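You operate a simulated robot arm through the tools that you are given. There is no shell and no other tool.

You run a simulated robot arm. Do the job below in one go: nothing can be reset, and whatever is moved stays where it is left.

TASK
On lamp three, set dim to half and tap the buttons under zoom, tint and shape.
Fine: Dim first; the buttons in that order, once each; the other faders stay.

Only the result counts: the job must be done as asked and must still hold three seconds after the hand-in. Knocking over, shifting, dropping, spilling or breaking anything else fails it.

THE ROBOT
A 7-joint arm with a two-finger parallel gripper, fixed in place. Base frame: the origin is at the foot of the arm, x ahead of it, y to its left, z up. Units: mm, degrees, N and s.
Its first joint turns from -166.0 to 166.0 degrees. Payload 3.43 kg.
The tool frame sits at the grasp point between the pads (the TCP): z along the fingers, y along the line on which they close. The tips reach 30 mm beyond it. Largest opening 94 mm; finger width 28, thickness 10; the body of the gripper, 50 by 96 mm, starts 55 mm behind the TCP.
Orientation is told as [roll, pitch, yaw] about the base's x, y, z axes, in that order, counted from this pose: with the fingers straight down and closing along the base's y, the tool's x points along the base's -x, its y along +y and its z along -z.

THE INTERFACE
- The arm moves only by the tool step_arm. Its argument "increments" is a list of rows, each an object (a shift or turn left out is 0, a gripper value left out holds the last) with "dp": the shift along the base's x, y, z in mm, a list of three; "turn": the turn, a rotation vector about the base's x, y, z in degrees, a list of three; "hand": the opening in per cent of the stroke, from 0 (shut) to 100 (fully open). In form: [{"dp": [dx, dy, dz], "turn": [ax, ay, az], "hand": hand}, ...]. A call has 1 to 20 rows; each row shifts and turns the commanded pose from where the row before left it. A row lasts 0.2 s, in which the tool goes at most 50 mm and 8.6 degrees; a call with a longer step from one row to the next is refused whole, and so is a gripper value outside its range. Where a pose cannot be reached the arm comes as near as it can. A force on the tool above 40 N (or 10 N above the force at the start of the call, whichever is more), or a blocked arm, ends the call early, and 0.2 s more pass. Each finger travels about 45 mm/s and halts on what it meets, pressing with about 41 N; the grip force reading is that of the motor and also rises with nothing between the fingers. The clock runs only during rows and for 0.2 s after the last one: add rows that do not move to give the fingers time. The reply holds the time, the measured pose of the TCP, the force on the tool along the base axes, the opening and the grip force, in the units named above and with some noise, with the torque about the TCP (base axes, N m) and any sound that the robot's microphone picked up.
- Cameras (640 x 400 px; columns grow to the right, rows downward): "scene" is fixed at [223.9, 514, 1388.9]; the picture's right is [-0.05, -1.00, 0.00], its down [-0.79, 0.04, -0.61] and it looks along [0.61, -0.03, -0.80] (base axes); focal length 310 px, centre (320, 200). "wrist" rides on the gripper at [76, 14, -103] in the tool frame; the picture's right is [-0.18, 0.98, 0.00], its down [-0.75, -0.14, -0.64] and it looks along [-0.63, -0.12, 0.77] (tool axes); focal length 243 px, centre (320, 200). There is no depth. A picture from a camera that has moved, and an enlarged one, comes with that camera's place and axes in the base frame and with its lens. The place of the scene camera against the robot may be out by one fixed shift of up to 25 mm in any direction.
- snapshot(camera): a new picture of that camera. No time passes.
- lift_body(by): slides the trunk up (or, below 0, down) by that many mm; the arm rides with it, the base frame stays. It gives what a move gives, with no picture.
- inspect(camera, box): a new picture of the part [left, top, right, bottom] of that camera's present view, enlarged. No time passes.
- close_job(): hands the job in; it is judged then, once.

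Nothing tells you positions but the pictures and the camera data. Unless the task says otherwise, let go and move clear before handing in.

The tools are called as name(argument=value, ...) on one line, values as JSON. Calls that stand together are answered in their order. step_arm: Moves the arm, as the interface text tells. Its arguments: {"type":"object","properties":{"increments":{"type":"array"}},"required":["increments"]} The other tools are called the same way: lift_body (by) slides the trunk up or down; snapshot (camera) takes a picture; inspect (camera, box) takes an enlarged picture of a part of a camera's view; close_job () hands the job in.

At the start:

```text
time_s: 0.0
tool_pos: [549.6, 366.3, 1104.7]
ee_rot: [-1.6, 0.7, -1.7]
wrist_force: [-0.7, -0.2, -0.3]
wrist_torque: [-0.02, 0.02, -0.01]
grip_width: 93.9
gripper_force: 0.0
trunk travel left (down, up): [-375.0, 235.0]
```

scene: 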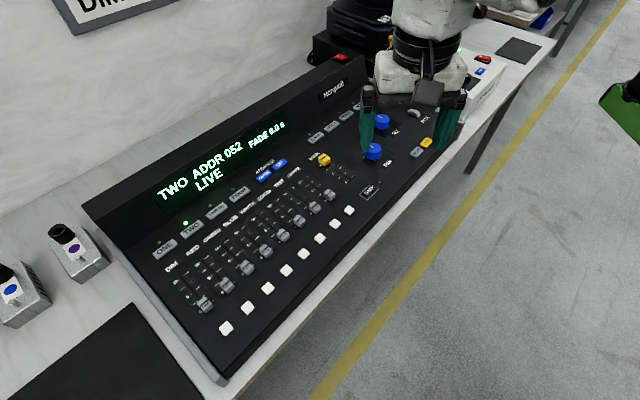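
wrist: 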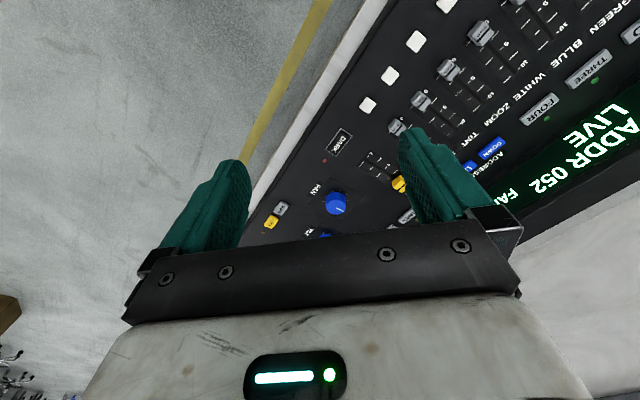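

I see a lighting console under the arm, with faders, white buttons, lamp select buttons (ONE, TWO, THREE, FOUR) and a display that reads "TWO ADDR 052 LIVE". I'll look closer before moving.

inspect(camera="scene", box=[140, 220, 260, 345])

inspect(camera="scene", box=[240, 130, 380, 260])

inspect(camera="scene", box=[140, 110, 300, 250])

inspect(camera="scene", box=[0, 0, 320, 200])

inspect(camera="scene", box=[300, 50, 500, 220])

inspect(camera="wrist", box=[340, 0, 640, 230])

```text
3.20 times, centred on (200, 282) of scene
camera zoom: at [223.9, 514.0, 1388.9], right [-0.05, -1.0, 0.0], down [-0.79, 0.04, -0.61], along [0.61, -0.03, -0.8], focal length 993 px, centre (704, -64)
```

zoom: 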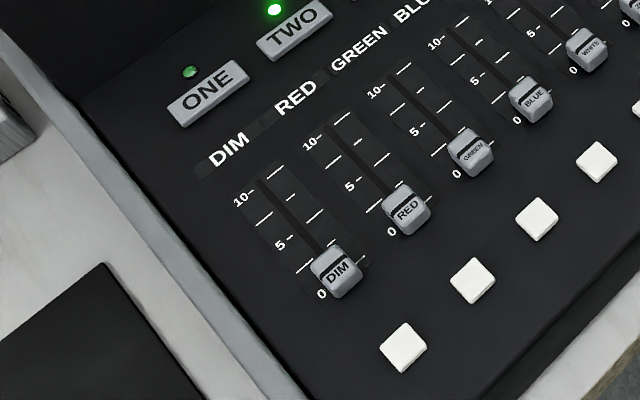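

```text
3.08 times, centred on (310, 195) of scene
camera zoom: at [223.9, 514.0, 1388.9], right [-0.05, -1.0, 0.0], down [-0.79, 0.04, -0.61], along [0.61, -0.03, -0.8], focal length 955 px, centre (351, 215)
```

zoom: 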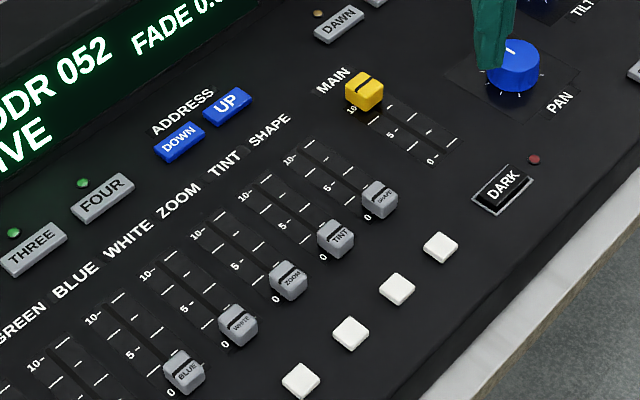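

```text
2.86 times, centred on (220, 180) of scene
camera zoom: at [223.9, 514.0, 1388.9], right [-0.05, -1.0, 0.0], down [-0.79, 0.04, -0.61], along [0.61, -0.03, -0.8], focal length 886 px, centre (606, 257)
```

zoom: 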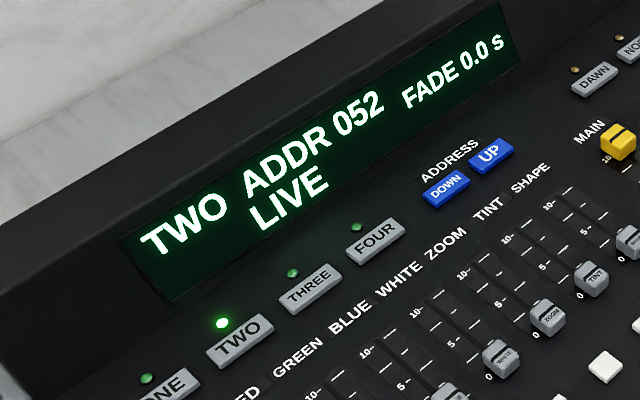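

```text
2.00 times, centred on (160, 100) of scene
camera zoom: at [223.9, 514.0, 1388.9], right [-0.05, -1.0, 0.0], down [-0.79, 0.04, -0.61], along [0.61, -0.03, -0.8], focal length 620 px, centre (640, 400)
```

zoom: 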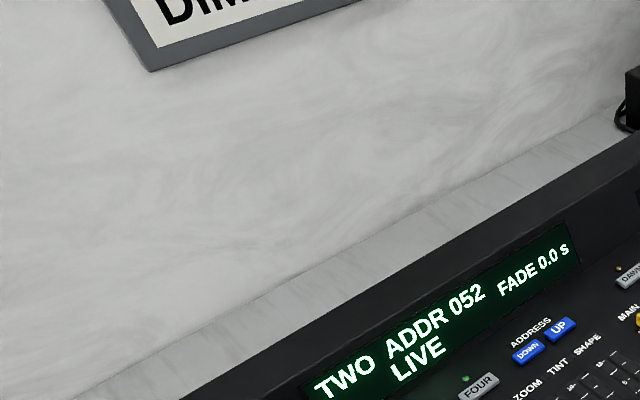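

```text
2.35 times, centred on (400, 135) of scene
camera zoom: at [223.9, 514.0, 1388.9], right [-0.05, -1.0, 0.0], down [-0.79, 0.04, -0.61], along [0.61, -0.03, -0.8], focal length 730 px, centre (132, 353)
```

zoom: 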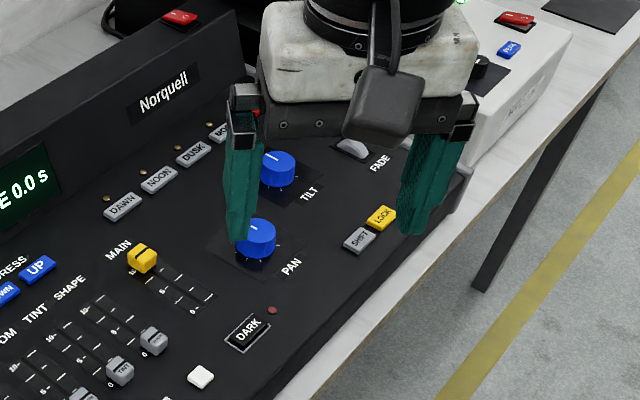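

```text
1.74 times, centred on (490, 115) of wrist
camera zoom: at [474.3, 387.0, 1208.4], right [0.21, 0.98, -0.03], down [0.76, -0.14, 0.64], along [0.62, -0.16, -0.77], focal length 422 px, centre (24, 348)
```

zoom: 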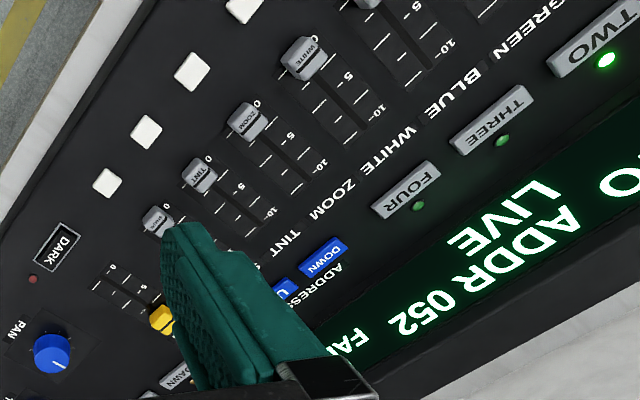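

The console is rotated about 45° to the base, with its display toward +x/+y. TWO is the selected lamp, so THREE will have to be pressed first. I'll turn the tool to square up with the console and survey it with the wrist camera, whose pose is better known.

step_arm(increments=[{"dp": [-33, 17, 0], "turn": [0, 0, 7.8]}, {"dp": [-33, 17, 0], "turn": [0, 0, 7.8]}, {"dp": [-33, 17, 0], "turn": [0, 0, 7.8]}, {"dp": [-33, 17, 0], "turn": [0, 0, 7.8]}, {"dp": [-33, 17, 0], "turn": [0, 0, 7.8]}, {"dp": [-33, 17, 0], "turn": [0, 0, 7.8]}, {"dp": [0, 0, 0]}, {"dp": [0, 0, 0]}])

snapshot(camera="wrist")

snapshot(camera="scene")

```text
time_s: 1.8
tool_pos: [370.5, 468.9, 1106.6]
ee_rot: [-1.6, 0.1, 43.0]
wrist_force: [0.0, -0.2, -0.5]
wrist_torque: [0.06, 0.0, -0.03]
grip_width: 94.0
gripper_force: 0.1
trunk travel left (down, up): [-375.0, 235.0]
```

```text
taken
camera wrist: at [301.3, 429.4, 1209.5], right [-0.54, 0.84, -0.03], down [0.64, 0.43, 0.64], along [0.55, 0.33, -0.76], focal length 243 px, centre (320, 200)
```

wrist: 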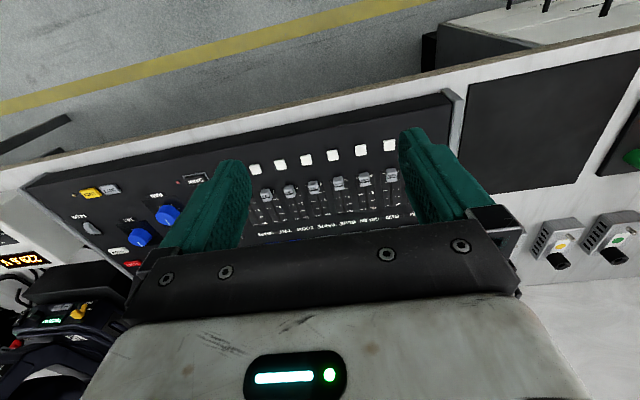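

```text
taken
```

scene: 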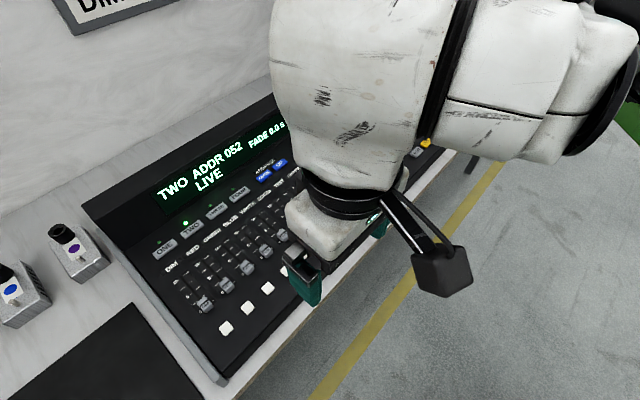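

inspect(camera="wrist", box=[230, 120, 420, 240])

inspect(camera="scene", box=[140, 100, 320, 345])

inspect(camera="wrist", box=[400, 60, 640, 280])

```text
3.33 times, centred on (325, 180) of wrist
camera zoom: at [301.3, 429.4, 1209.5], right [-0.54, 0.84, -0.03], down [0.64, 0.43, 0.64], along [0.55, 0.33, -0.76], focal length 809 px, centre (303, 267)
```

zoom: 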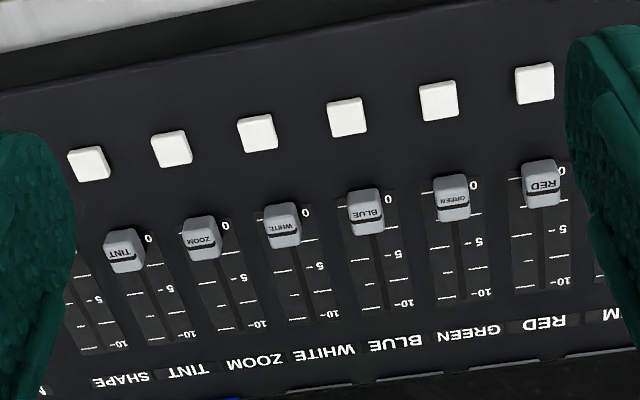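

```text
1.63 times, centred on (230, 222) of scene
camera zoom: at [223.9, 514.0, 1388.9], right [-0.05, -1.0, 0.0], down [-0.79, 0.04, -0.61], along [0.61, -0.03, -0.8], focal length 506 px, centre (467, 163)
```

zoom: 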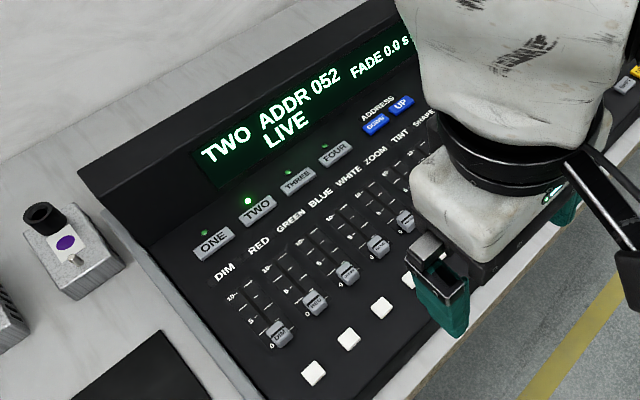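

```text
1.82 times, centred on (520, 170) of wrist
camera zoom: at [301.3, 429.4, 1209.5], right [-0.54, 0.84, -0.03], down [0.64, 0.43, 0.64], along [0.55, 0.33, -0.76], focal length 441 px, centre (-44, 254)
```

zoom: 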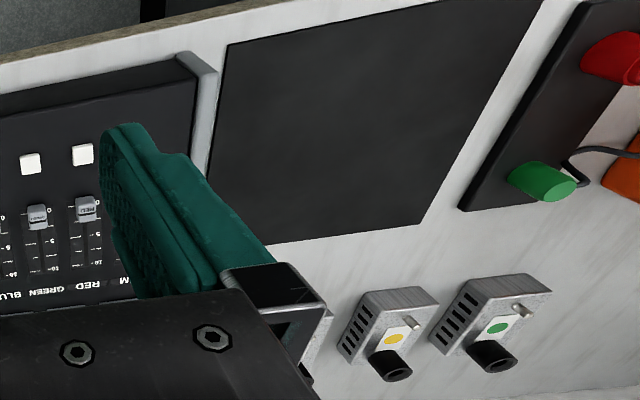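

From two wrist views the white buttons lie in a line at about z 844, 47 mm apart: TINT near (568, 452), ZOOM near (535, 485). The scene camera comes out roughly 15 mm off. THREE works out near (611, 702, 848). I'll check that the arm has settled, straighten the tool, shut the fingers and start toward THREE from high up.

step_arm(increments=[{"dp": [0, 0, 0], "hand": 0}, {"dp": [0, 0, 0]}])

```text
time_s: 2.4
tool_pos: [369.1, 468.2, 1107.7]
ee_rot: [-1.6, 0.4, 43.1]
wrist_force: [-0.6, -0.6, -0.3]
wrist_torque: [-0.01, 0.01, -0.01]
grip_width: 41.2
gripper_force: 0.1
trunk travel left (down, up): [-375.0, 235.0]
```

step_arm(increments=[{"dp": [30, 29, 0], "turn": [0.6, 0.55, 1]}, {"dp": [30, 29, 0], "turn": [0.6, 0.55, 1]}, {"dp": [30, 29, 0]}, {"dp": [30, 29, 0]}, {"dp": [0, 0, 0]}, {"dp": [0, 0, 0]}])

snapshot(camera="wrist")

```text
time_s: 4.0
tool_pos: [502.3, 571.8, 1092.5]
ee_rot: [-0.1, 1.9, 44.1]
wrist_force: [-0.7, 0.3, -0.5]
wrist_torque: [0.03, 0.01, 0.03]
grip_width: 0.1
gripper_force: 33.0
trunk travel left (down, up): [-375.0, 235.0]
stopped in row 6: the arm was blocked; the commanded pose is now the measured one
```

```text
taken
camera wrist: at [438.7, 532.4, 1197.9], right [-0.55, 0.83, -0.01], down [0.65, 0.44, 0.62], along [0.52, 0.34, -0.79], focal length 243 px, centre (320, 200)
```

wrist: 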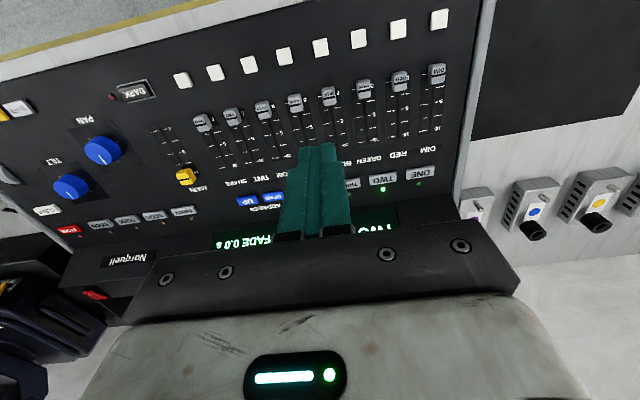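

snapshot(camera="scene")

inspect(camera="wrist", box=[170, 0, 470, 190])

```text
taken
```

scene: 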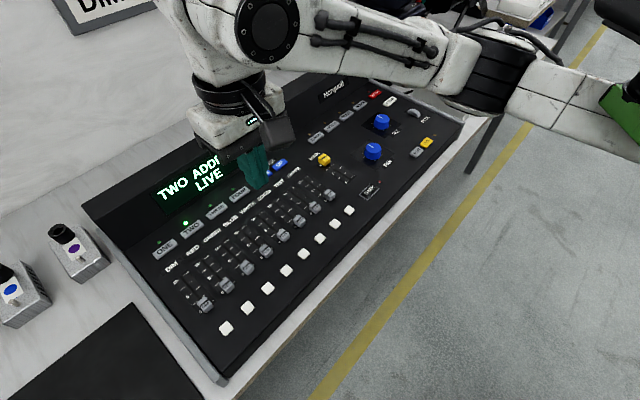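

```text
2.11 times, centred on (320, 95) of wrist
camera zoom: at [438.7, 532.4, 1197.9], right [-0.55, 0.83, -0.01], down [0.65, 0.44, 0.62], along [0.52, 0.34, -0.79], focal length 511 px, centre (320, 421)
```

zoom: 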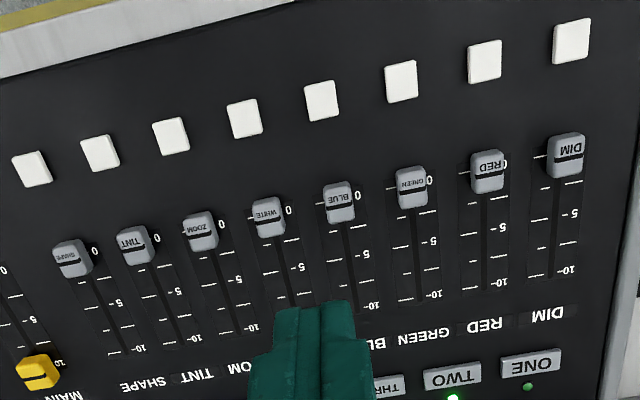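

The arm ran out of reach at this height, and only its kinematics stopped it. THREE sits about 930 mm out. Raising the trunk brings the shoulder up nearer the wrist and should give more reach, and the arm is clear all round.

lift_body(by=200)

```text
time_s: 6.2
tool_pos: [502.0, 571.6, 1293.7]
ee_rot: [0.1, 1.8, 44.2]
wrist_force: [-0.2, -0.3, 0.3]
wrist_torque: [0.02, -0.02, 0.0]
grip_width: 0.0
gripper_force: 33.0
trunk travel left (down, up): [-575.0, 35.0]
```

step_arm(increments=[{"dp": [0, 0, -40], "turn": [0.6, -0.65, 0.4]}, {"dp": [0, 0, -40], "turn": [0.6, -0.65, 0.4]}, {"dp": [0, 0, -40]}, {"dp": [0, 0, -40]}, {"dp": [0, 0, -40]}, {"dp": [0, 0, -40]}, {"dp": [20, 24, 0]}, {"dp": [20, 24, 0]}, {"dp": [20, 24, 0]}, {"dp": [0, 0, 0]}, {"dp": [0, 0, 0]}])

snapshot(camera="wrist")

snapshot(camera="scene")

```text
time_s: 8.6
tool_pos: [562.5, 646.2, 1055.7]
ee_rot: [-0.1, 0.1, 45.0]
wrist_force: [0.0, -0.7, -0.4]
wrist_torque: [-0.04, -0.03, 0.03]
grip_width: 0.2
gripper_force: 33.3
trunk travel left (down, up): [-575.0, 35.0]
```

```text
taken
camera wrist: at [496.1, 601.6, 1158.4], right [-0.57, 0.82, 0.0], down [0.63, 0.43, 0.64], along [0.53, 0.36, -0.77], focal length 243 px, centre (320, 200)
```

wrist: 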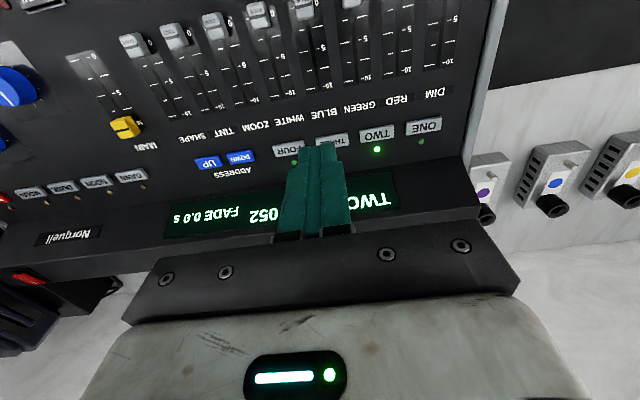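

```text
taken
```

scene: 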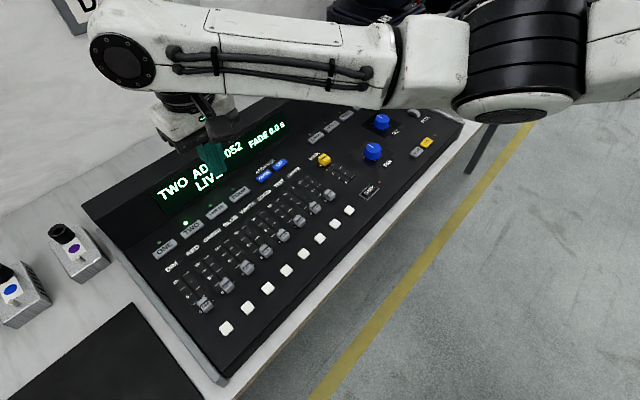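

inspect(camera="wrist", box=[240, 60, 480, 210])

inspect(camera="scene", box=[140, 170, 300, 270])

```text
2.67 times, centred on (360, 135) of wrist
camera zoom: at [496.1, 601.6, 1158.4], right [-0.57, 0.82, 0.0], down [0.63, 0.43, 0.64], along [0.53, 0.36, -0.77], focal length 647 px, centre (213, 373)
```

zoom: 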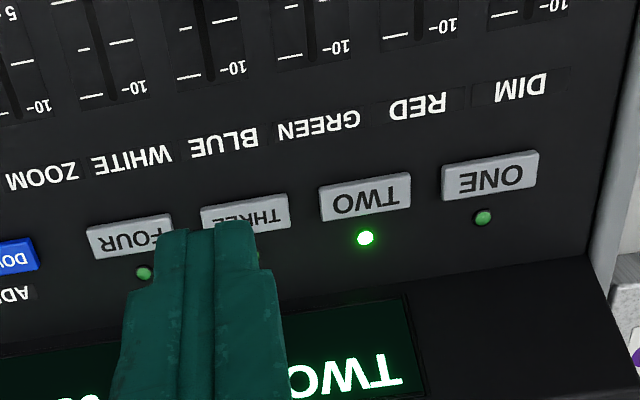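

```text
4.00 times, centred on (220, 220) of scene
camera zoom: at [223.9, 514.0, 1388.9], right [-0.05, -1.0, 0.0], down [-0.79, 0.04, -0.61], along [0.61, -0.03, -0.8], focal length 1241 px, centre (720, 120)
```

zoom: 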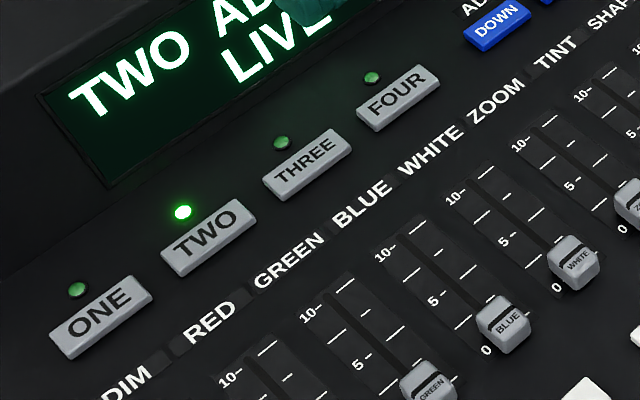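

THREE comes out at about (611, 701), top near z 849, and two camera pairs agree on that. I'll hover the closed fingertips about 50 mm above it and look again.

step_arm(increments=[{"dp": [24, 27, 0]}, {"dp": [24, 27, 0]}, {"dp": [0, 0, -30]}, {"dp": [0, 0, -30]}, {"dp": [0, 0, -30]}, {"dp": [0, 0, -35]}, {"dp": [0, 0, 0]}, {"dp": [0, 0, 0]}])

snapshot(camera="wrist")

snapshot(camera="scene")

```text
time_s: 10.4
tool_pos: [559.2, 641.0, 950.2]
ee_rot: [-0.1, 0.2, 45.1]
wrist_force: [-0.3, -0.5, -0.2]
wrist_torque: [-0.01, 0.0, 0.0]
grip_width: 0.0
gripper_force: 32.8
out of reach, approached as far as the arm can: row 1, 2, 4, 5, 6
trunk travel left (down, up): [-575.0, 35.0]
```

```text
taken
camera wrist: at [493.9, 598.4, 1053.3], right [-0.56, 0.83, 0.0], down [0.63, 0.43, 0.64], along [0.53, 0.36, -0.77], focal length 243 px, centre (320, 200)
```

wrist: 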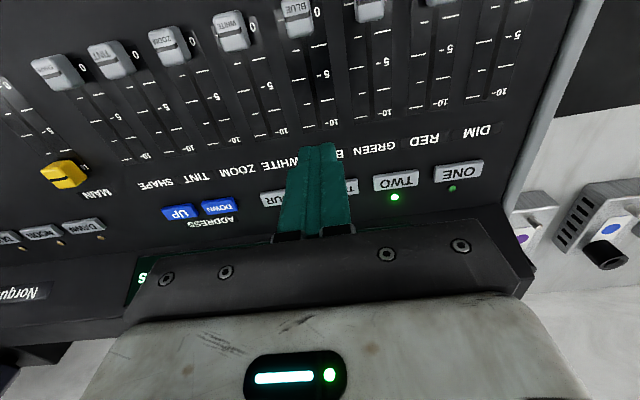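

```text
taken
```

scene: 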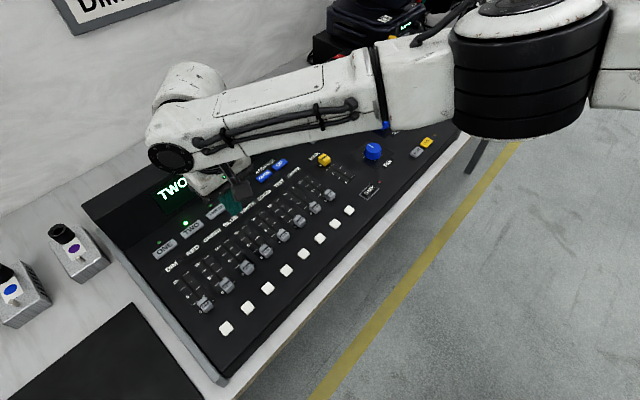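

The vertical tool runs out of reach short of THREE, stopping at about 853 mm radius. I'll tilt the fingers outward toward the console display, which pulls the wrist back and extends the tip. I'll do it in place and check the result.

step_arm(increments=[{"dp": [0, 0, 0], "turn": [4.42, -4.42, 0]}, {"dp": [0, 0, 0], "turn": [4.42, -4.42, 0]}, {"dp": [0, 0, 0]}, {"dp": [0, 0, 0]}])

```text
time_s: 11.4
tool_pos: [559.5, 641.5, 950.9]
ee_rot: [-0.1, -12.5, 44.9]
wrist_force: [-0.2, 0.1, 0.0]
wrist_torque: [0.01, -0.01, 0.01]
grip_width: 0.4
gripper_force: 33.1
trunk travel left (down, up): [-575.0, 35.0]
```

step_arm(increments=[{"dp": [0, 0, 0], "turn": [3.4, -3.4, 0]}, {"dp": [0, 0, 0], "turn": [3.4, -3.4, 0]}, {"dp": [13, 15, -4]}, {"dp": [13, 15, -4]}, {"dp": [13, 15, -4]}, {"dp": [12.5, 14.5, -4]}, {"dp": [0, 0, 0]}, {"dp": [0, 0, 0]}])

snapshot(camera="wrist")

inspect(camera="scene", box=[140, 60, 300, 270])

```text
time_s: 13.2
tool_pos: [597.5, 686.4, 938.0]
ee_rot: [-0.1, -22.1, 45.0]
wrist_force: [-0.8, -0.8, 0.3]
wrist_torque: [0.0, -0.02, 0.01]
grip_width: 0.0
gripper_force: 33.1
out of reach, approached as far as the arm can: row 6
trunk travel left (down, up): [-575.0, 35.0]
```

```text
taken
camera wrist: at [509.8, 619.6, 1004.6], right [-0.57, 0.82, 0.07], down [0.42, 0.22, 0.88], along [0.7, 0.53, -0.47], focal length 243 px, centre (320, 200)
```

wrist: 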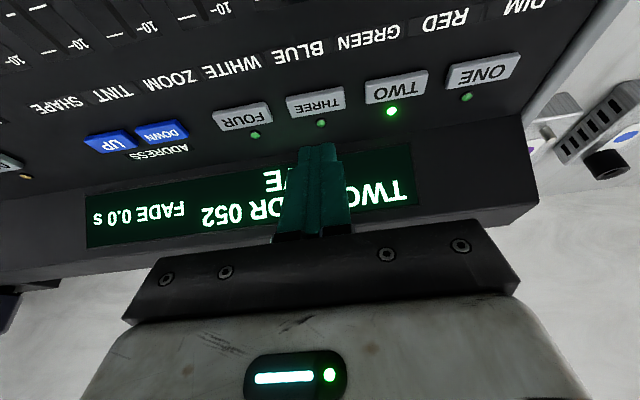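

```text
1.90 times, centred on (220, 165) of scene
camera zoom: at [223.9, 514.0, 1388.9], right [-0.05, -1.0, 0.0], down [-0.79, 0.04, -0.61], along [0.61, -0.03, -0.8], focal length 591 px, centre (510, 267)
```

zoom: 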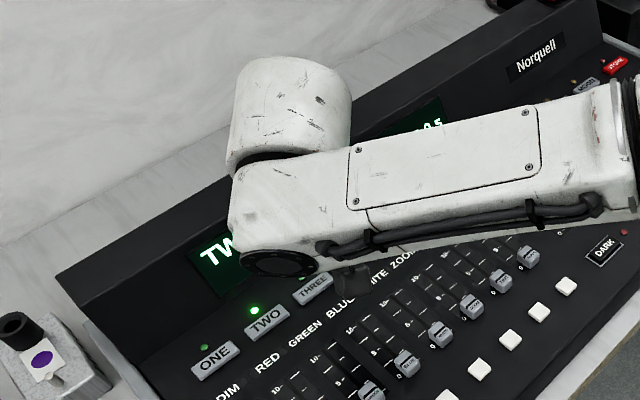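

snapshot(camera="scene")

```text
taken
```

scene: 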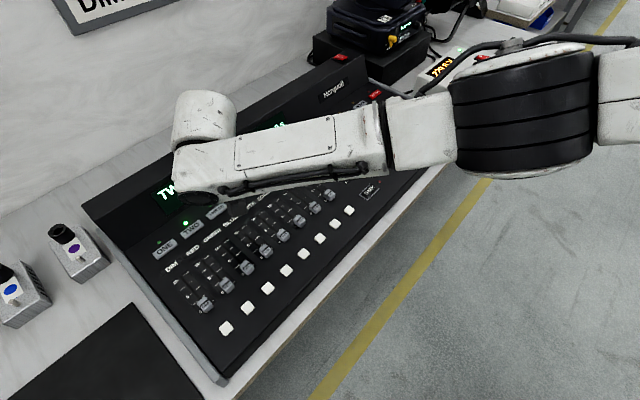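

The arm really is nearly straight, with its shoulder above the wrist. I'll pull back and up, tilt a little more, lower the trunk 150 mm for the best reach at panel height, and approach THREE again.

step_arm(increments=[{"dp": [-15, -17, 30]}, {"dp": [-15, -17, 30]}, {"dp": [-15, -17, 30], "turn": [2.83, -2.83, 0]}, {"dp": [-15, -17, 30], "turn": [2.83, -2.83, 0]}, {"dp": [-5, -6, 35]}, {"dp": [0, 0, 0]}, {"dp": [0, 0, 0]}])

```text
time_s: 14.8
tool_pos: [533.9, 612.4, 1091.8]
ee_rot: [-0.1, -30.0, 45.0]
wrist_force: [0.0, 0.0, -0.6]
wrist_torque: [0.01, 0.03, 0.02]
grip_width: 0.1
gripper_force: 33.1
trunk travel left (down, up): [-575.0, 35.0]
```

lift_body(by=-130)

snapshot(camera="wrist")

snapshot(camera="scene")

```text
time_s: 16.4
tool_pos: [532.8, 612.7, 961.5]
ee_rot: [-0.1, -30.1, 45.0]
wrist_force: [-0.5, -0.1, 0.9]
wrist_torque: [-0.02, -0.01, -0.01]
grip_width: 0.2
gripper_force: 32.4
trunk travel left (down, up): [-445.0, 165.0]
```

```text
taken
camera wrist: at [439.6, 540.9, 1012.8], right [-0.58, 0.81, 0.09], down [0.33, 0.13, 0.93], along [0.74, 0.57, -0.35], focal length 243 px, centre (320, 200)
```

wrist: 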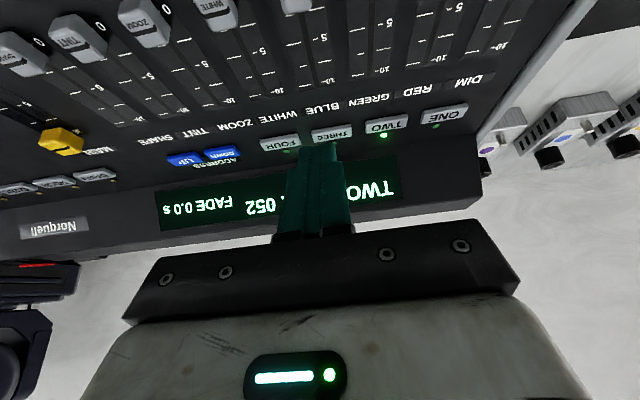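

```text
taken
```

scene: 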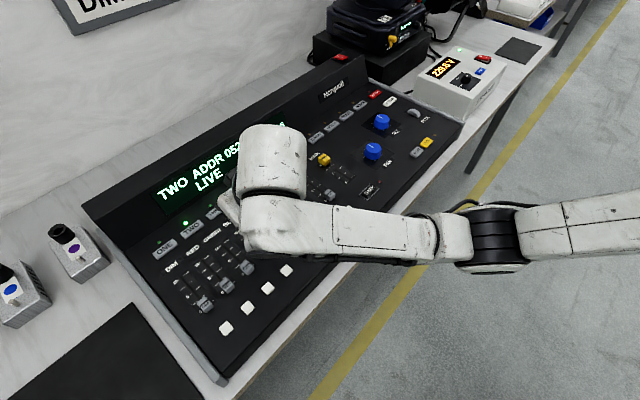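

step_arm(increments=[{"dp": [15.2, 17.3, -6]}, {"dp": [15.2, 17.3, -6]}, {"dp": [15.2, 17.3, -6]}, {"dp": [15.2, 17.3, -6]}, {"dp": [15.2, 17.3, -6]}, {"dp": [0, 0, 0]}, {"dp": [0, 0, 0]}])

snapshot(camera="wrist")

snapshot(camera="scene")

```text
time_s: 17.9
tool_pos: [608.8, 699.4, 931.0]
ee_rot: [-0.2, -30.1, 45.0]
wrist_force: [-0.1, -1.1, -0.2]
wrist_torque: [0.01, 0.0, -0.02]
grip_width: 0.0
gripper_force: 33.5
trunk travel left (down, up): [-445.0, 165.0]
```

```text
taken
camera wrist: at [515.7, 627.6, 982.2], right [-0.58, 0.81, 0.09], down [0.33, 0.13, 0.93], along [0.74, 0.57, -0.35], focal length 243 px, centre (320, 200)
```

wrist: 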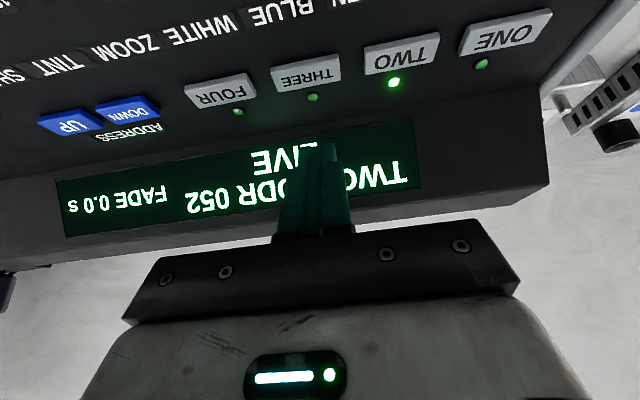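

```text
taken
```

scene: 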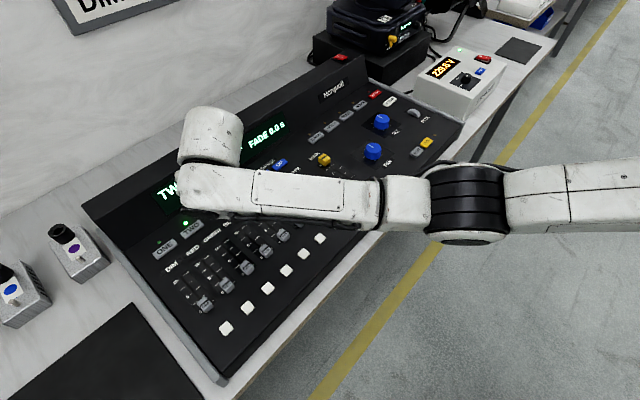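

The fingertip's lower corner projects right onto THREE's centre. I'll descend straight down, then continue in fine steps until it clicks.

step_arm(increments=[{"dp": [0, 0, -12]}, {"dp": [0, 0, -12]}, {"dp": [0, 0, -12]}, {"dp": [0, 0, -5]}, {"dp": [0, 0, 0]}])

snapshot(camera="wrist")

```text
time_s: 19.1
tool_pos: [609.2, 699.5, 890.1]
ee_rot: [-0.1, -30.0, 45.0]
wrist_force: [-0.5, -0.8, -0.2]
wrist_torque: [-0.04, 0.03, 0.0]
grip_width: 0.0
gripper_force: 32.7
trunk travel left (down, up): [-445.0, 165.0]
```

```text
taken
camera wrist: at [515.5, 627.8, 940.9], right [-0.58, 0.81, 0.09], down [0.33, 0.14, 0.93], along [0.74, 0.57, -0.35], focal length 243 px, centre (320, 200)
```

wrist: 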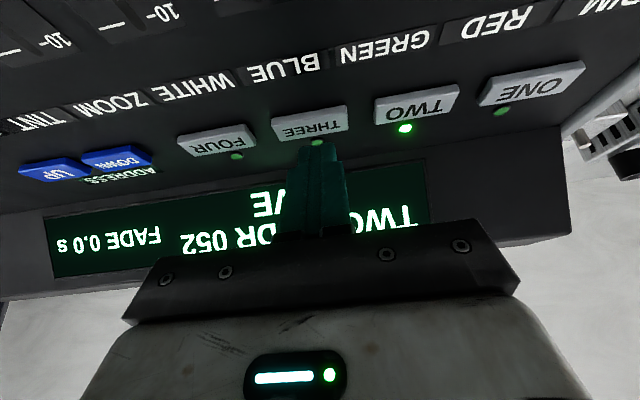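

step_arm(increments=[{"dp": [0, 0, -3]}, {"dp": [0, 0, -2]}, {"dp": [0, 0, 0]}])

```text
time_s: 19.9
tool_pos: [609.1, 701.1, 885.6]
ee_rot: [-0.1, -30.1, 45.1]
wrist_force: [0.3, 0.9, -0.7]
wrist_torque: [0.01, -0.02, 0.0]
grip_width: 0.1
gripper_force: 32.6
trunk travel left (down, up): [-445.0, 165.0]
```

step_arm(increments=[{"dp": [0, 0, -2]}, {"dp": [0, 0, -2]}, {"dp": [0, 0, 0]}])

inspect(camera="wrist", box=[240, 80, 440, 180])

```text
time_s: 20.8
tool_pos: [609.4, 701.1, 882.5]
ee_rot: [0.0, -30.0, 45.0]
wrist_force: [-0.2, -0.5, -0.7]
wrist_torque: [0.01, -0.01, -0.01]
grip_width: 0.0
gripper_force: 33.0
trunk travel left (down, up): [-445.0, 165.0]
```

```text
3.20 times, centred on (340, 130) of wrist
camera zoom: at [515.4, 627.8, 933.2], right [-0.58, 0.81, 0.09], down [0.33, 0.14, 0.93], along [0.74, 0.57, -0.35], focal length 776 px, centre (256, 424)
```

zoom: 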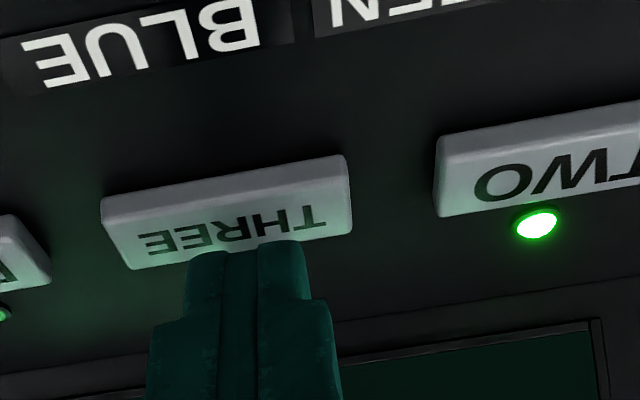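

step_arm(increments=[{"dp": [0, 0, -2]}, {"dp": [0, 0, -2]}, {"dp": [0, 0, 0]}])

inspect(camera="wrist", box=[240, 80, 440, 180])

```text
time_s: 21.6
tool_pos: [609.1, 699.2, 878.6]
ee_rot: [-0.1, -30.1, 45.0]
wrist_force: [0.4, -0.5, 2.3]
wrist_torque: [-0.01, -0.03, -0.03]
grip_width: 0.4
gripper_force: 32.8
trunk travel left (down, up): [-445.0, 165.0]
```

```text
3.20 times, centred on (340, 130) of wrist
camera zoom: at [515.1, 627.6, 929.2], right [-0.58, 0.81, 0.09], down [0.33, 0.13, 0.93], along [0.74, 0.57, -0.35], focal length 776 px, centre (256, 424)
```

zoom: 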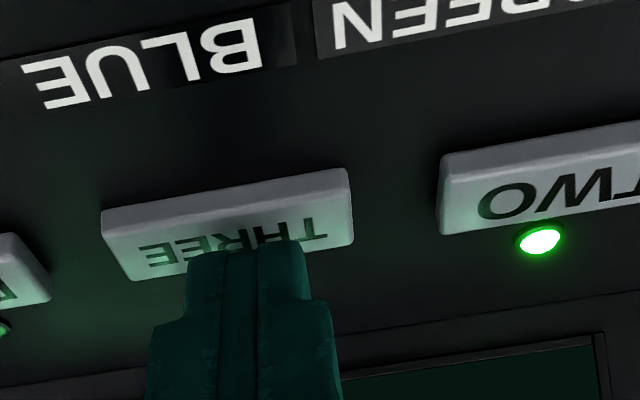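

Light contact (2.3 N) right on the THREE cap. I'll press on in small steps until it clicks.

step_arm(increments=[{"dp": [0, 0, -1.5]}, {"dp": [0, 0, -1]}, {"dp": [0, 0, 0]}])

inspect(camera="wrist", box=[240, 80, 440, 180])

```text
time_s: 22.4
tool_pos: [609.7, 699.6, 874.7]
ee_rot: [-0.1, -30.1, 45.0]
wrist_force: [-0.5, 0.0, 3.3]
wrist_torque: [-0.01, -0.02, 0.02]
grip_width: 0.0
gripper_force: 33.2
trunk travel left (down, up): [-445.0, 165.0]
heard: click
```

```text
3.20 times, centred on (340, 130) of wrist
camera zoom: at [515.2, 627.5, 927.0], right [-0.58, 0.81, 0.09], down [0.33, 0.13, 0.93], along [0.74, 0.57, -0.35], focal length 776 px, centre (256, 424)
```

zoom: 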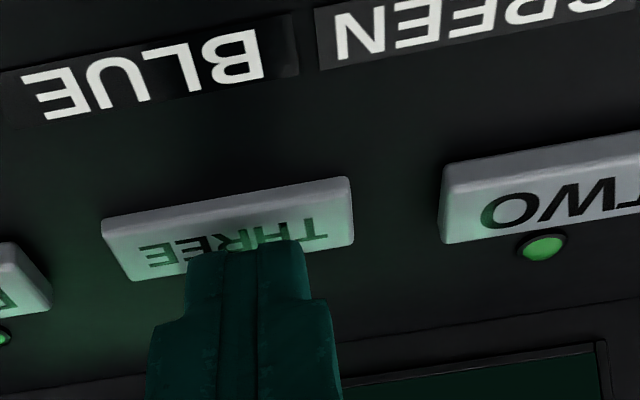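

Click heard, and TWO's light has gone out. I'll lift off straight up and check the display.

step_arm(increments=[{"dp": [0, 0, 10]}, {"dp": [0, 0, 20]}, {"dp": [0, 0, 20]}, {"dp": [-15, -17, 20]}, {"dp": [-15, -17, 20]}, {"dp": [-15, -17, 0]}, {"dp": [-15, -17, 0]}, {"dp": [0, 0, 0]}])

snapshot(camera="wrist")

snapshot(camera="scene")

```text
time_s: 24.1
tool_pos: [549.9, 631.0, 964.3]
ee_rot: [-0.1, -30.0, 44.9]
wrist_force: [1.3, 0.3, -0.3]
wrist_torque: [0.03, 0.02, -0.03]
grip_width: 0.0
gripper_force: 32.6
trunk travel left (down, up): [-445.0, 165.0]
```

```text
taken
camera wrist: at [456.1, 558.7, 1014.9], right [-0.58, 0.81, 0.09], down [0.33, 0.13, 0.93], along [0.74, 0.57, -0.35], focal length 243 px, centre (320, 200)
```

wrist: 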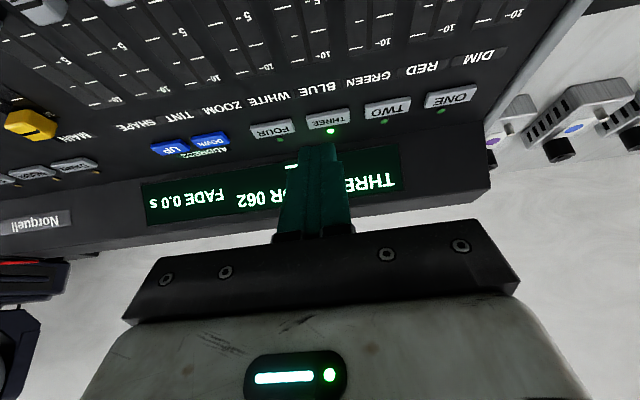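

```text
taken
```

scene: 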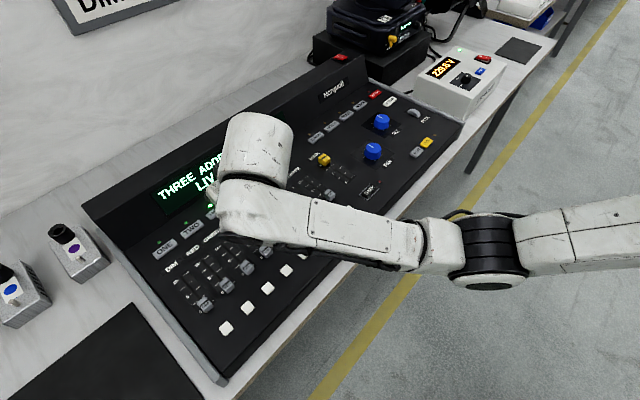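

THREE is lit and the display reads "THREE ADDR 062 LIVE". Next is the DIM fader. I'll bring the tool upright above its track and measure the cap against the tick marks.

step_arm(increments=[{"dp": [-25.5, 14.2, 0], "turn": [-5.3, 5.3, 0]}, {"dp": [-25.5, 14.2, 0], "turn": [-5.3, 5.3, 0]}, {"dp": [-25.5, 14.2, 0], "turn": [-5.3, 5.3, 0]}, {"dp": [-25.5, 14.2, 0], "turn": [-5.3, 5.3, 0]}, {"dp": [-25.5, 14.2, 0]}, {"dp": [0, 0, 0]}, {"dp": [0, 0, 0]}])

snapshot(camera="wrist")

inspect(camera="wrist", box=[230, 20, 410, 150])

snapshot(camera="scene")

```text
time_s: 25.8
tool_pos: [424.8, 698.7, 965.0]
ee_rot: [-0.1, -0.1, 45.0]
wrist_force: [0.3, -0.1, 0.1]
wrist_torque: [0.0, -0.01, 0.02]
grip_width: 0.0
gripper_force: 33.5
trunk travel left (down, up): [-445.0, 165.0]
```

```text
taken
camera wrist: at [358.1, 655.9, 1067.8], right [-0.56, 0.83, 0.0], down [0.63, 0.43, 0.64], along [0.53, 0.36, -0.77], focal length 243 px, centre (320, 200)
```

wrist: 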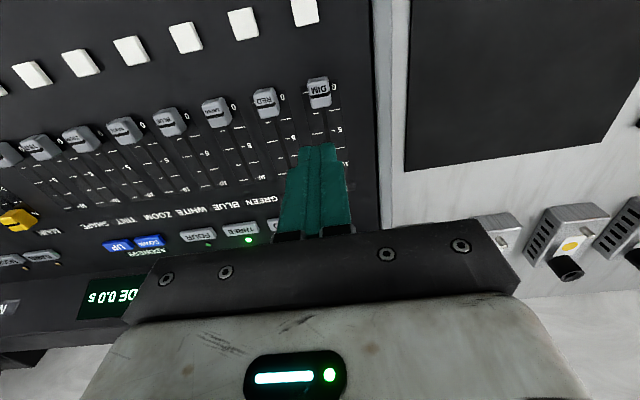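

```text
3.08 times, centred on (320, 85) of wrist
camera zoom: at [358.1, 655.9, 1067.8], right [-0.56, 0.83, 0.0], down [0.63, 0.43, 0.64], along [0.53, 0.36, -0.77], focal length 746 px, centre (320, 554)
```

zoom: 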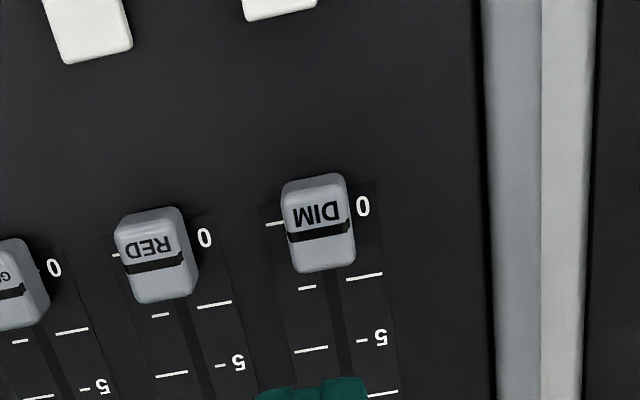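

```text
taken
```

scene: 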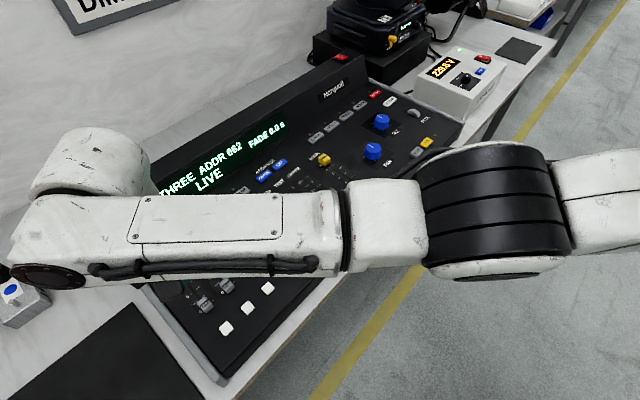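

The ticks come out 20 mm apart per 2.5 units: the "0" line is at the cap's index line and "5" is 40 mm further along. I'll put the shut fingers down in front of the cap, clear of DIM's button, and push it along its slot.

step_arm(increments=[{"dp": [-19, -17.9, 0]}, {"dp": [-19, -17.9, 0]}, {"dp": [0, 0, -25]}, {"dp": [0, 0, -25]}, {"dp": [0, 0, -15]}, {"dp": [0, 0, 0]}, {"dp": [0, 0, 0]}])

snapshot(camera="wrist")

snapshot(camera="scene")

step_arm(increments=[{"dp": [0, 0, 0]}])

```text
time_s: 27.4
tool_pos: [384.1, 666.9, 899.1]
ee_rot: [-0.1, -0.2, 45.0]
wrist_force: [0.5, 0.0, 0.0]
wrist_torque: [0.02, 0.01, -0.02]
grip_width: 0.0
gripper_force: 33.1
trunk travel left (down, up): [-445.0, 165.0]
```

```text
taken
camera wrist: at [319.8, 623.8, 1001.2], right [-0.56, 0.83, 0.0], down [0.63, 0.43, 0.64], along [0.53, 0.36, -0.77], focal length 243 px, centre (320, 200)
```

wrist: 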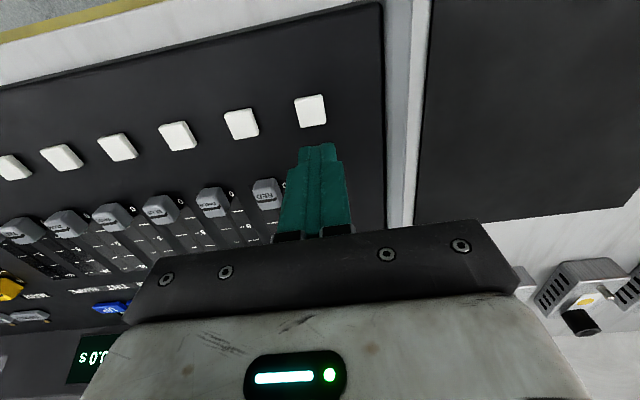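

```text
taken
```

scene: 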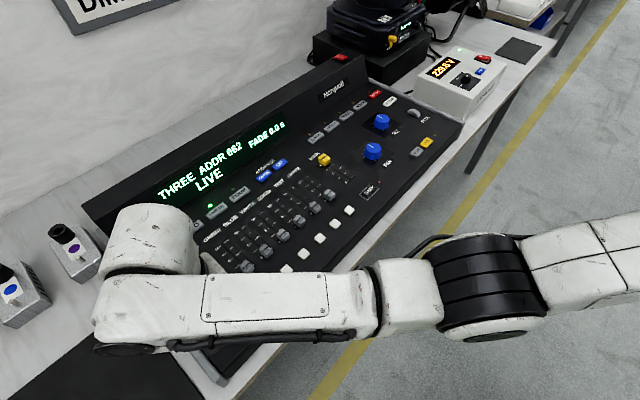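

```text
time_s: 27.8
tool_pos: [385.0, 665.8, 898.3]
ee_rot: [-0.2, -0.1, 45.0]
wrist_force: [-0.6, 0.4, 0.4]
wrist_torque: [-0.01, 0.0, -0.01]
grip_width: 0.2
gripper_force: 33.3
trunk travel left (down, up): [-445.0, 165.0]
```

step_arm(increments=[{"dp": [0, 0, -10]}, {"dp": [0, 0, -9]}, {"dp": [0, 0, 0]}])

inspect(camera="wrist", box=[230, 60, 410, 172])

```text
time_s: 28.6
tool_pos: [384.0, 668.3, 879.8]
ee_rot: [-0.1, -0.1, 45.0]
wrist_force: [0.2, 1.1, 0.0]
wrist_torque: [-0.02, -0.01, 0.01]
grip_width: 0.0
gripper_force: 33.1
trunk travel left (down, up): [-445.0, 165.0]
```

```text
3.56 times, centred on (320, 116) of wrist
camera zoom: at [318.8, 624.1, 982.6], right [-0.56, 0.83, 0.0], down [0.63, 0.43, 0.64], along [0.53, 0.36, -0.77], focal length 863 px, centre (320, 499)
```

zoom: 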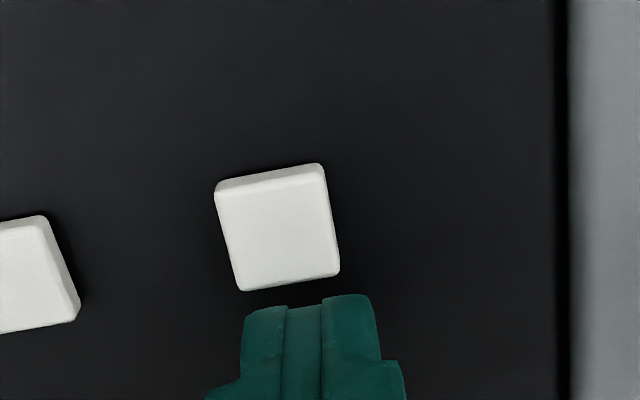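

step_arm(increments=[{"dp": [2.8, 0.8, -0.5]}, {"dp": [1.8, 1.8, 0]}, {"dp": [1.8, 1.8, 0]}, {"dp": [1.8, 1.8, 0]}, {"dp": [0, 0, 0]}])

snapshot(camera="wrist")

```text
time_s: 29.8
tool_pos: [393.0, 673.5, 881.0]
ee_rot: [-0.1, 0.0, 45.0]
wrist_force: [0.9, 0.5, -0.2]
wrist_torque: [0.01, -0.01, -0.03]
grip_width: 0.0
gripper_force: 32.9
trunk travel left (down, up): [-445.0, 165.0]
```

```text
taken
camera wrist: at [327.9, 629.9, 983.3], right [-0.56, 0.83, 0.0], down [0.63, 0.43, 0.64], along [0.53, 0.36, -0.77], focal length 243 px, centre (320, 200)
```

wrist: 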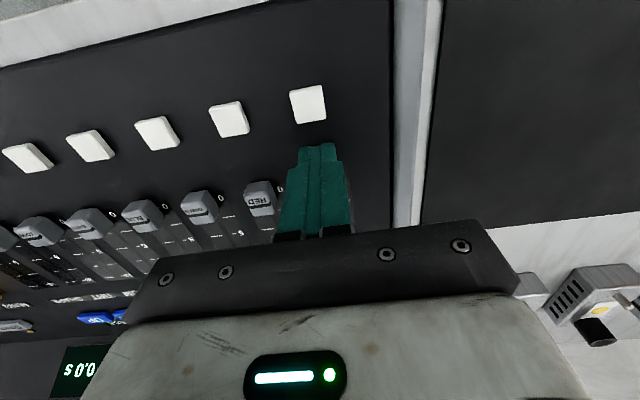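

step_arm(increments=[{"dp": [2.12, 2.12, 0]}, {"dp": [2.12, 2.12, 0]}, {"dp": [2.12, 2.12, 0]}, {"dp": [2.12, 2.12, 0]}])

inspect(camera="scene", box=[100, 130, 320, 270])

```text
time_s: 30.8
tool_pos: [400.5, 680.8, 882.5]
ee_rot: [0.0, -0.1, 45.1]
wrist_force: [-0.5, -0.4, 0.0]
wrist_torque: [0.02, 0.02, 0.0]
grip_width: 0.1
gripper_force: 32.6
trunk travel left (down, up): [-445.0, 165.0]
```

```text
2.86 times, centred on (210, 200) of scene
camera zoom: at [223.9, 514.0, 1388.9], right [-0.05, -1.0, 0.0], down [-0.79, 0.04, -0.61], along [0.61, -0.03, -0.8], focal length 886 px, centre (634, 200)
```

zoom: 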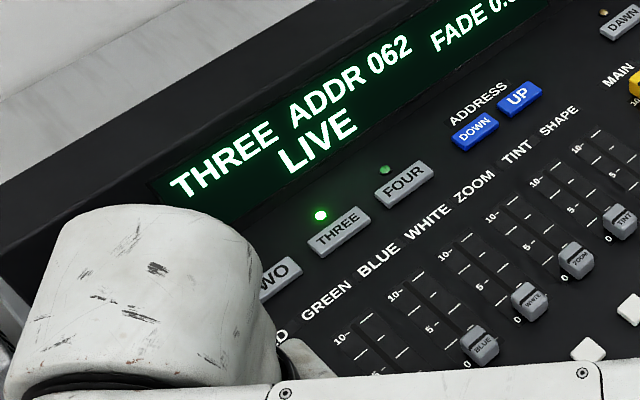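

step_arm(increments=[{"dp": [2.12, 2.12, 0]}, {"dp": [2.12, 2.12, 0]}, {"dp": [0, 0, 0]}])

inspect(camera="wrist", box=[240, 120, 400, 240])

```text
time_s: 31.6
tool_pos: [404.3, 685.0, 881.3]
ee_rot: [-0.1, -0.1, 45.0]
wrist_force: [-0.1, 0.0, -0.8]
wrist_torque: [0.02, 0.0, 0.02]
grip_width: 0.1
gripper_force: 32.6
trunk travel left (down, up): [-445.0, 165.0]
```

```text
3.33 times, centred on (320, 180) of wrist
camera zoom: at [339.9, 641.6, 983.9], right [-0.56, 0.83, 0.0], down [0.63, 0.43, 0.64], along [0.53, 0.36, -0.77], focal length 809 px, centre (320, 267)
```

zoom: 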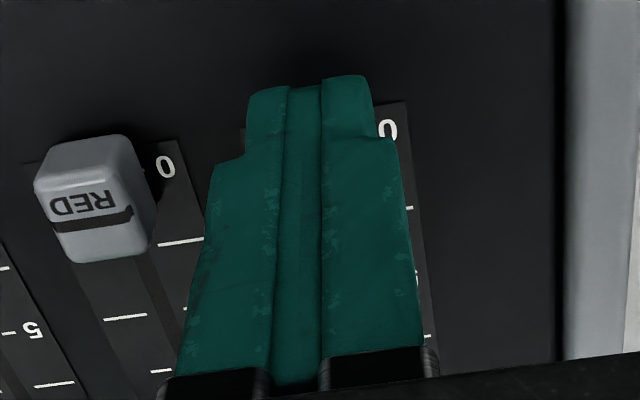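

step_arm(increments=[{"dp": [2.12, 2.12, 0]}, {"dp": [2.12, 2.12, 0]}, {"dp": [2.12, 2.12, 0]}, {"dp": [0, 0, 0]}, {"dp": [-3, -3, 0]}, {"dp": [-2, -2, 15]}, {"dp": [0, 0, 30]}, {"dp": [15, 15, 30]}, {"dp": [15, 15, 0]}, {"dp": [0, 0, 0]}, {"dp": [0, 0, 0]}])

inspect(camera="wrist", box=[230, 20, 410, 150])

snapshot(camera="scene")

```text
time_s: 34.0
tool_pos: [432.4, 703.8, 965.8]
ee_rot: [0.0, -0.2, 45.1]
wrist_force: [-0.6, -0.3, -0.1]
wrist_torque: [-0.04, 0.01, -0.01]
grip_width: 0.0
gripper_force: 33.5
out of reach, approached as far as the arm can: row 9
trunk travel left (down, up): [-445.0, 165.0]
```

```text
3.08 times, centred on (320, 85) of wrist
camera zoom: at [367.7, 660.1, 1068.5], right [-0.57, 0.82, 0.0], down [0.63, 0.43, 0.64], along [0.53, 0.37, -0.76], focal length 746 px, centre (320, 554)
```

zoom: 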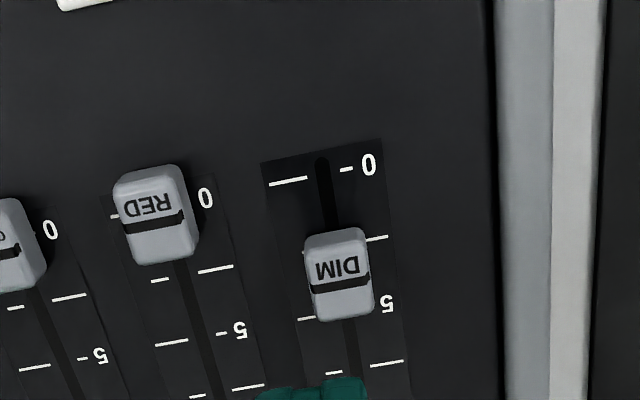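

```text
taken
```

scene: 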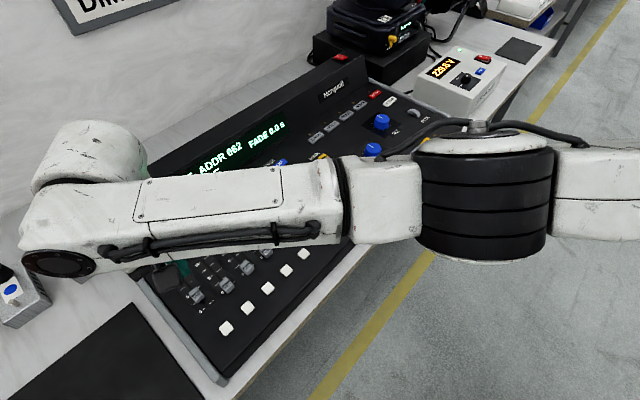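

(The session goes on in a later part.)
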